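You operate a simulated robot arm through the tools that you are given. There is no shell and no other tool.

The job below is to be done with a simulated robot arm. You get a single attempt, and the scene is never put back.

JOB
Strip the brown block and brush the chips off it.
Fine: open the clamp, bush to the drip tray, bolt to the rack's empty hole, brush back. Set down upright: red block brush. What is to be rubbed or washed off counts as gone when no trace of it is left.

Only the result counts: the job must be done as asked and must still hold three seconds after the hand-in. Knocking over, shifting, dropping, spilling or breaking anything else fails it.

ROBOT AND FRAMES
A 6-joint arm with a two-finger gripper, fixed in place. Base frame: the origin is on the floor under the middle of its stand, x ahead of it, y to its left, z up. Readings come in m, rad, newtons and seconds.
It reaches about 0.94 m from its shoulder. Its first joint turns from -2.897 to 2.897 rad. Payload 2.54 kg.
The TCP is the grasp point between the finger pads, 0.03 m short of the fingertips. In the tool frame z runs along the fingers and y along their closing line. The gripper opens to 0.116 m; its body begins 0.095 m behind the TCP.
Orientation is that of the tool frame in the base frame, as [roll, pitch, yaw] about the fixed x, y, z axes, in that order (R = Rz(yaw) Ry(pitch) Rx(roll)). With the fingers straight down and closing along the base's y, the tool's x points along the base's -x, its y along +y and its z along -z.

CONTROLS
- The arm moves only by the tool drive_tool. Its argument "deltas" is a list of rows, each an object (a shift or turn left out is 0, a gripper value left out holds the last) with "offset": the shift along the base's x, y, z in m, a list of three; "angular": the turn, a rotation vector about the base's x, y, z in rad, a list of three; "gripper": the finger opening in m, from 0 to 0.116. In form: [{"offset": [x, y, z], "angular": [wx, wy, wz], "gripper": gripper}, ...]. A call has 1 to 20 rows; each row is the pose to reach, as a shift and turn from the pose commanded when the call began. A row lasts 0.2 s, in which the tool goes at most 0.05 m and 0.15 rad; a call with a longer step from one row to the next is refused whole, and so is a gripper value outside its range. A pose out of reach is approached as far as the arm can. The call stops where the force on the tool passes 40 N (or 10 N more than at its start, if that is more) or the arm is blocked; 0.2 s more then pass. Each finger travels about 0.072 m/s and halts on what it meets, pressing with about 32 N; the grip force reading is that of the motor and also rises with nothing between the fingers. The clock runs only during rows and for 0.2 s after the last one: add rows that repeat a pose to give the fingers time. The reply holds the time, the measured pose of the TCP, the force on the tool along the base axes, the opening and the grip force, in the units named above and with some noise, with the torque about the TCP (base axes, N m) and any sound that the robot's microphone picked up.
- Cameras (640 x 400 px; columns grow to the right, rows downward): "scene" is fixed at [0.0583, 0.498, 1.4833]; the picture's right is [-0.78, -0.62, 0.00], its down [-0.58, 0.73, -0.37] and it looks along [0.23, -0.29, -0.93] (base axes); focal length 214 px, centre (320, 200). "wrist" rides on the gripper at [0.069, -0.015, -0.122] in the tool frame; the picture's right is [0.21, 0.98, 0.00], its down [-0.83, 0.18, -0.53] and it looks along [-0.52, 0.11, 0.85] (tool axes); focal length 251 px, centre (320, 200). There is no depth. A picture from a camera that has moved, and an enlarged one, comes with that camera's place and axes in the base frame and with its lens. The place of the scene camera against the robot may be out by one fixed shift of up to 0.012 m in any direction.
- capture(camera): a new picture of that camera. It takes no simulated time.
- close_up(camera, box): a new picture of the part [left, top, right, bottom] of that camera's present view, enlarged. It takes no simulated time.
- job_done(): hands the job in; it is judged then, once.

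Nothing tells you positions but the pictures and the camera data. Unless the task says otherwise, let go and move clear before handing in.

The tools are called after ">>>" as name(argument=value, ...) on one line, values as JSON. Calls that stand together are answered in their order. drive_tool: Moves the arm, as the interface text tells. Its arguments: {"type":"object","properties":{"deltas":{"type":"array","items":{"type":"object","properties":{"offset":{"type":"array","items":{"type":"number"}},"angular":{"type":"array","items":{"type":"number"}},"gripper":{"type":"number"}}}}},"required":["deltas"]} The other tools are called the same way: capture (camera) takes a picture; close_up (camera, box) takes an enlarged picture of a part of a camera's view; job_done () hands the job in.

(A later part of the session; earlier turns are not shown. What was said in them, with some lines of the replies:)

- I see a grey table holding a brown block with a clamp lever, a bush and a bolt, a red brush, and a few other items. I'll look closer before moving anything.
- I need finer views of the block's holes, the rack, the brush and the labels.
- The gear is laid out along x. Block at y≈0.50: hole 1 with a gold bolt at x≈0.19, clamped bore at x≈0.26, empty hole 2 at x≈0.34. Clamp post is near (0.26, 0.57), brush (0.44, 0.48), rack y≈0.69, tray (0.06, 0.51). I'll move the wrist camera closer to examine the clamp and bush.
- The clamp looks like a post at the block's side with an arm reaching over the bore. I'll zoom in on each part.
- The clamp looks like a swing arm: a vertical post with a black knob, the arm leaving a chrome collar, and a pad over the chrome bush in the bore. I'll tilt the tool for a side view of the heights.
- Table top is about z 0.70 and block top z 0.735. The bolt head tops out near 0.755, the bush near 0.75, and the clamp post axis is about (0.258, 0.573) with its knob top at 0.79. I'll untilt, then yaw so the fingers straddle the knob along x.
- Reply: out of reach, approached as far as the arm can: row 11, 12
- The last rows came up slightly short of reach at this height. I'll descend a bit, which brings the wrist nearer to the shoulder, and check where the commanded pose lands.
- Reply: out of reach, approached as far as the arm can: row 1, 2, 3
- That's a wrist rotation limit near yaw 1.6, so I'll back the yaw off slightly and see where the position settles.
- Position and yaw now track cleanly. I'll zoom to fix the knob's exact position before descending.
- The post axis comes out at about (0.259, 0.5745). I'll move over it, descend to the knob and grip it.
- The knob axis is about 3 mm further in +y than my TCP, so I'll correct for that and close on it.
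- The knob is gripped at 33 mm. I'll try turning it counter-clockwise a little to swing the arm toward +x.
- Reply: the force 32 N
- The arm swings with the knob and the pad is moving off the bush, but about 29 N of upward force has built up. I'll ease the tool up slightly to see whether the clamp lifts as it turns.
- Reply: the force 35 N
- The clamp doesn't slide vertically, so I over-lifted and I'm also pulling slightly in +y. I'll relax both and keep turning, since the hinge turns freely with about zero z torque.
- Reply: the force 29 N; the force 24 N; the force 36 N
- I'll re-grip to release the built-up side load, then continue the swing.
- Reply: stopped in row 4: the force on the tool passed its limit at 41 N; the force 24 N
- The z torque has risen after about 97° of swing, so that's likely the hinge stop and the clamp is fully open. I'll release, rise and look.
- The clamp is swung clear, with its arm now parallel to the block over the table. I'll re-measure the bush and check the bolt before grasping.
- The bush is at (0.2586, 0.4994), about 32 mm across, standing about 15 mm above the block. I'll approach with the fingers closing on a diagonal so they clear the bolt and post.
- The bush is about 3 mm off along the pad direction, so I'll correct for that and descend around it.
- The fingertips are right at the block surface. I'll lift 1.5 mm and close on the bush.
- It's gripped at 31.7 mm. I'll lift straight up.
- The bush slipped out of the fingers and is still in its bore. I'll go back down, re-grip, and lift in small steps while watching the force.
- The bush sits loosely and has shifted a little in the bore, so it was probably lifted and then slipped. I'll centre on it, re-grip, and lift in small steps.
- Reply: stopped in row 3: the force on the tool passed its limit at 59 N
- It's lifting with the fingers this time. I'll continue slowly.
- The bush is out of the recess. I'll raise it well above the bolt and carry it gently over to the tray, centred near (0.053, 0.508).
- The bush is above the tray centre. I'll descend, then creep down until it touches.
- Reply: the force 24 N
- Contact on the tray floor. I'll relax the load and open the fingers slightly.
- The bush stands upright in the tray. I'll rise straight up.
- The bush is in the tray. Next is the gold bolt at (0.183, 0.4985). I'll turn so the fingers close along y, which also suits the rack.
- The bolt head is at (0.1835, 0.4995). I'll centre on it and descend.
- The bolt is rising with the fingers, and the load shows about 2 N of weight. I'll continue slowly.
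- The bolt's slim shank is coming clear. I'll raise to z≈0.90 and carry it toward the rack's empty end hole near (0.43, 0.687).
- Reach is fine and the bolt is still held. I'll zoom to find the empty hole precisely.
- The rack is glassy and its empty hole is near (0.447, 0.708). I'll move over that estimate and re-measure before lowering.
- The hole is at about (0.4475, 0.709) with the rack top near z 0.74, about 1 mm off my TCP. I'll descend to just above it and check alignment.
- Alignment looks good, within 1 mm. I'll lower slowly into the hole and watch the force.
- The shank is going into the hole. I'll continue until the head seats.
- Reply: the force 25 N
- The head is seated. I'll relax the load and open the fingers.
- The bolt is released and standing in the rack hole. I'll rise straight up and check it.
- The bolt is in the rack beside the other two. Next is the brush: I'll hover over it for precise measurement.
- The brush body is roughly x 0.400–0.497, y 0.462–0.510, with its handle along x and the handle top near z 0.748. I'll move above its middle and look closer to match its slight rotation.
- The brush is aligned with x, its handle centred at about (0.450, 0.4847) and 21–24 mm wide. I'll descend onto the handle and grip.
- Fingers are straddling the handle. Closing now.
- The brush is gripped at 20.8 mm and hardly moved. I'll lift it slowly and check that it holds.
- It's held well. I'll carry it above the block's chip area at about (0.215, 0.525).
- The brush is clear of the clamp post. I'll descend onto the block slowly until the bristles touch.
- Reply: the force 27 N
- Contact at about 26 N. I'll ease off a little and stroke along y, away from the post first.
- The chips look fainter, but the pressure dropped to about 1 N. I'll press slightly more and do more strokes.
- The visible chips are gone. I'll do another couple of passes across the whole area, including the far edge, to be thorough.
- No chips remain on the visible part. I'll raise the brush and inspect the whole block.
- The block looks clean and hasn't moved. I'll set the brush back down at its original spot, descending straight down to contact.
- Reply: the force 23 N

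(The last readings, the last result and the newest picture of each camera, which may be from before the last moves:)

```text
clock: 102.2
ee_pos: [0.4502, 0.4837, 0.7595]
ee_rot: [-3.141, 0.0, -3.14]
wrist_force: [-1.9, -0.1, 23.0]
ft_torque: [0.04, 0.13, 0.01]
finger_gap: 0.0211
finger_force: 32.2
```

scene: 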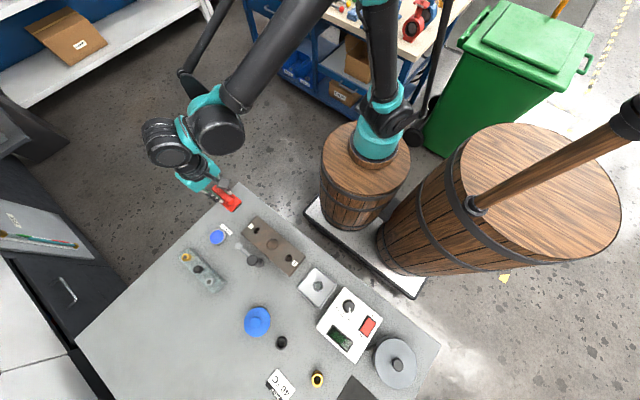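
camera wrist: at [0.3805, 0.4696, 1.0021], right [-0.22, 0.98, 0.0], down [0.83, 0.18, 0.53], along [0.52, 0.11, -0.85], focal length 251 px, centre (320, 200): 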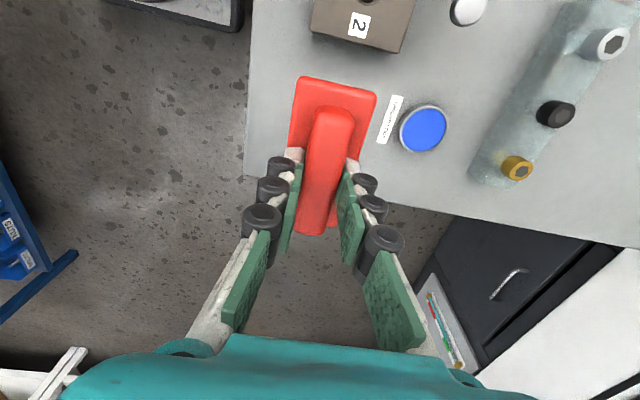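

The bristles are on the table. I'll ease the load and open the fingers.

>>> drive_tool(deltas=[{"offset": [0, 0, 0.0007]}, {"offset": [0, 0, 0.0007], "gripper": 0.026}, {"offset": [0, 0, 0.0007], "gripper": 0.036}, {"offset": [0, 0, 0.0007], "gripper": 0.05}, {"offset": [0, 0, 0.0007], "gripper": 0.05}, {"offset": [0, 0, 0.01], "gripper": 0.05}, {"offset": [0, 0, 0.03], "gripper": 0.05}, {"offset": [0, 0, 0.06], "gripper": 0.05}, {"offset": [0, 0, 0.1], "gripper": 0.05}, {"offset": [0, 0, 0.14], "gripper": 0.05}, {"offset": [0, 0, 0.14], "gripper": 0.05}])

>>> capture(camera="wrist")

>>> close_up(camera="scene", box=[215, 190, 263, 220])

```text
clock: 104.6
ee_pos: [0.4468, 0.4817, 0.899]
ee_rot: [3.141, -0.001, 3.141]
wrist_force: [0.0, 0.1, 0.4]
ft_torque: [0.0, -0.02, 0.01]
finger_gap: 0.05
finger_force: 0.1
```

```text
taken
camera wrist: at [0.3782, 0.4665, 1.0222], right [-0.22, 0.98, 0.0], down [0.83, 0.18, 0.53], along [0.52, 0.11, -0.85], focal length 251 px, centre (320, 200)
```

wrist: 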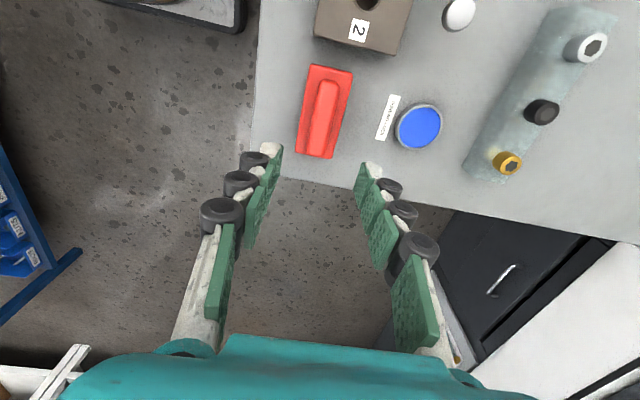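

```text
13.33 times, centred on (239, 205) of scene
camera zoom: at [0.0583, 0.498, 1.4833], right [-0.78, -0.62, 0.0], down [-0.58, 0.73, -0.37], along [0.23, -0.29, -0.93], focal length 2860 px, centre (1400, 133)
```

zoom: 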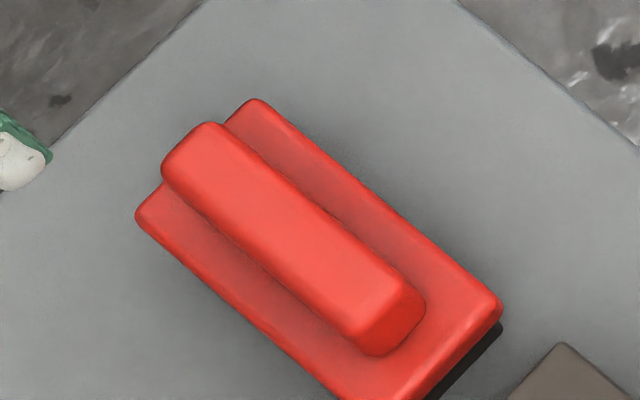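

The brush is back within about 1.5 mm of where it was, upright. I'll take a final close look at the block, clamp, tray and rack with the wrist camera.

>>> drive_tool(deltas=[{"offset": [-0.03, 0, 0.01]}, {"offset": [-0.07, 0, 0.02]}, {"offset": [-0.11, 0, 0.02]}, {"offset": [-0.15, 0, 0.02]}, {"offset": [-0.19, 0, 0.02]}, {"offset": [-0.23, 0, 0.02]}, {"offset": [-0.26, 0, 0.02]}, {"offset": [-0.26, 0, 0.02]}])

>>> capture(camera="wrist")

>>> close_up(camera="wrist", box=[270, 90, 398, 170])

>>> close_up(camera="wrist", box=[270, 160, 398, 240])

>>> capture(camera="scene")

>>> close_up(camera="scene", box=[170, 190, 330, 310])

```text
clock: 106.4
ee_pos: [0.1882, 0.4838, 0.918]
ee_rot: [3.141, 0.001, -3.141]
wrist_force: [0.3, -0.2, -0.4]
ft_torque: [0.03, -0.01, 0.0]
finger_gap: 0.0502
finger_force: 0.1
```

```text
taken
camera wrist: at [0.1193, 0.4693, 1.0424], right [-0.21, 0.98, 0.0], down [0.83, 0.18, 0.53], along [0.52, 0.11, -0.85], focal length 251 px, centre (320, 200)
```

wrist: 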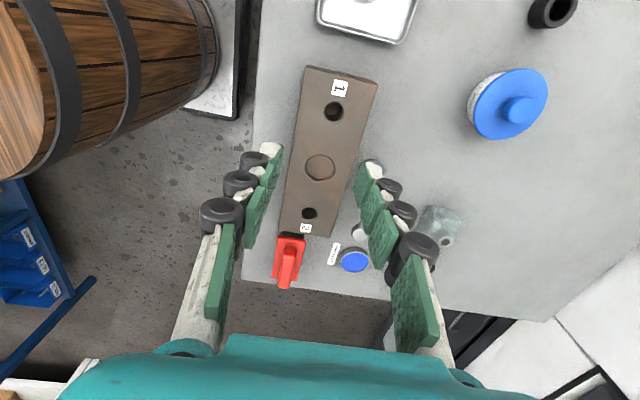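

```text
5.00 times, centred on (334, 130) of wrist
camera zoom: at [0.1193, 0.4693, 1.0424], right [-0.21, 0.98, 0.0], down [0.83, 0.18, 0.53], along [0.52, 0.11, -0.85], focal length 1257 px, centre (250, 550)
```

zoom: 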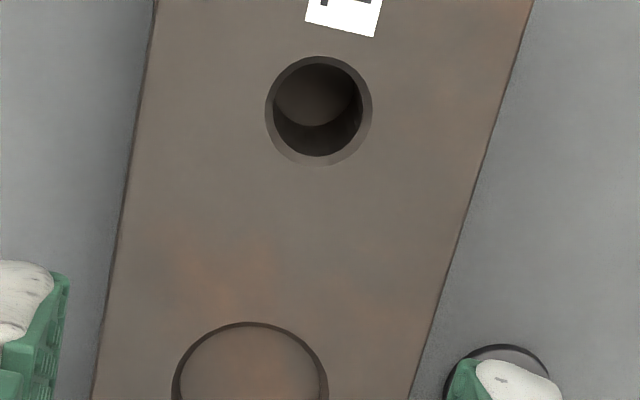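

```text
5.00 times, centred on (334, 200) of wrist
camera zoom: at [0.1193, 0.4693, 1.0424], right [-0.21, 0.98, 0.0], down [0.83, 0.18, 0.53], along [0.52, 0.11, -0.85], focal length 1257 px, centre (250, 200)
```

zoom: 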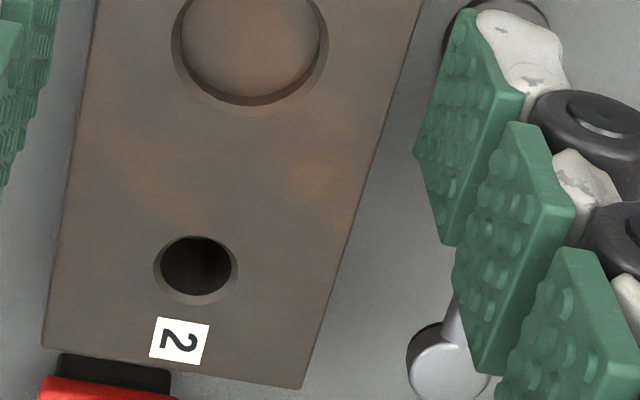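

```text
taken
```

scene: 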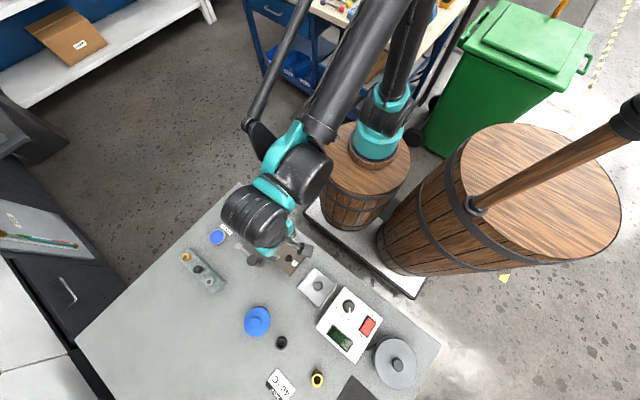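

```text
3.33 times, centred on (250, 250) of scene
camera zoom: at [0.0583, 0.498, 1.4833], right [-0.78, -0.62, 0.0], down [-0.58, 0.73, -0.37], along [0.23, -0.29, -0.93], focal length 715 px, centre (553, 33)
```

zoom: 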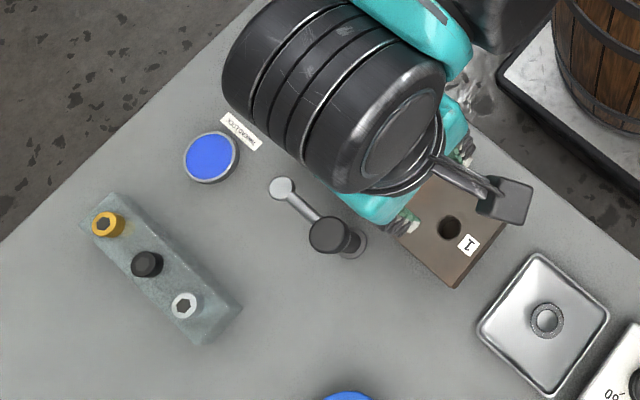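

Everything is in place: the clamp is open at its stop, the bush is in the tray and the bolt is in the rack's hole. The block is clean, nothing else has moved, and the brush is upright at home. I'll move clear.

>>> drive_tool(deltas=[{"offset": [0, -0.02, 0.04]}, {"offset": [0, -0.05, 0.08]}, {"offset": [0, -0.09, 0.11]}, {"offset": [0.02, -0.13, 0.13]}, {"offset": [0.04, -0.17, 0.15]}, {"offset": [0.04, -0.17, 0.15]}])

>>> close_up(camera="scene", box=[170, 180, 350, 315])

>>> close_up(camera="scene", box=[245, 225, 309, 265])

```text
clock: 107.8
ee_pos: [0.2289, 0.3149, 1.0675]
ee_rot: [-3.14, 0.001, 3.14]
wrist_force: [0.2, -1.1, -0.1]
ft_torque: [0.0, 0.01, -0.02]
finger_gap: 0.0499
finger_force: 0.0
```

```text
2.96 times, centred on (260, 248) of scene
camera zoom: at [0.0583, 0.498, 1.4833], right [-0.78, -0.62, 0.0], down [-0.58, 0.73, -0.37], along [0.23, -0.29, -0.93], focal length 636 px, centre (498, 59)
```

zoom: 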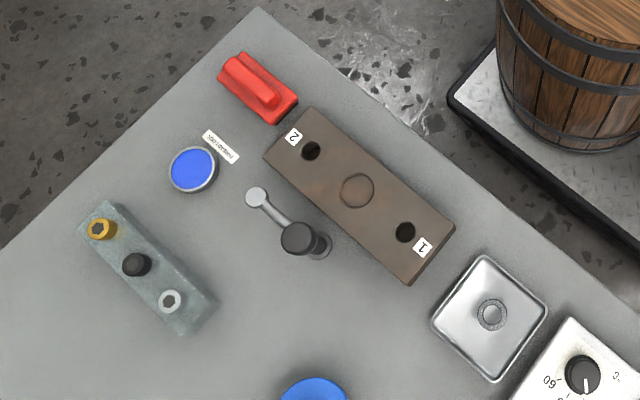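

```text
10.00 times, centred on (277, 245) of scene
camera zoom: at [0.0583, 0.498, 1.4833], right [-0.78, -0.62, 0.0], down [-0.58, 0.73, -0.37], along [0.23, -0.29, -0.93], focal length 2145 px, centre (750, -250)
```

zoom: 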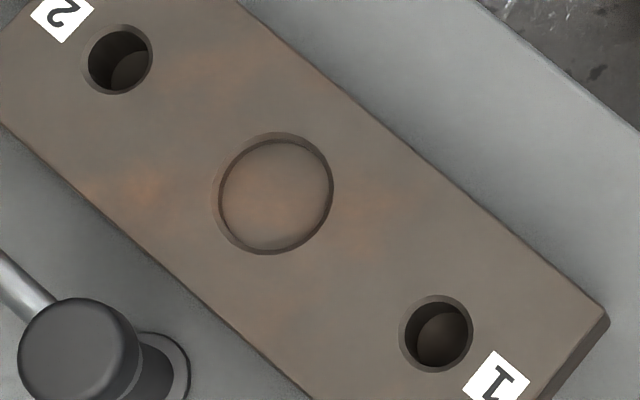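

The block is stripped and clean, every part is where it should be, and the arm is clear. I'm handing in the job.

>>> job_done()

```text
The job is handed in.
```

The brown block is stripped and brushed clean, and the job is handed in. No result has come back yet. The final pictures showed everything in place:

- **Clamp:** swung about 90° off the block, to what felt like its stop.
- **Bush:** standing upright in the drip tray. My first attempt to lift it slipped and it stayed in its bore; the second grip held.
- **Bolt:** seated in the rack's empty hole, next to the black and silver ones.
- **Chips:** none visible on the block in either camera after several brush strokes.
- **Brush:** upright, within about 1.5 mm of where it started.

In the final pictures, the block, rack and tray hadn't visibly moved, and the arm is clear of the table.
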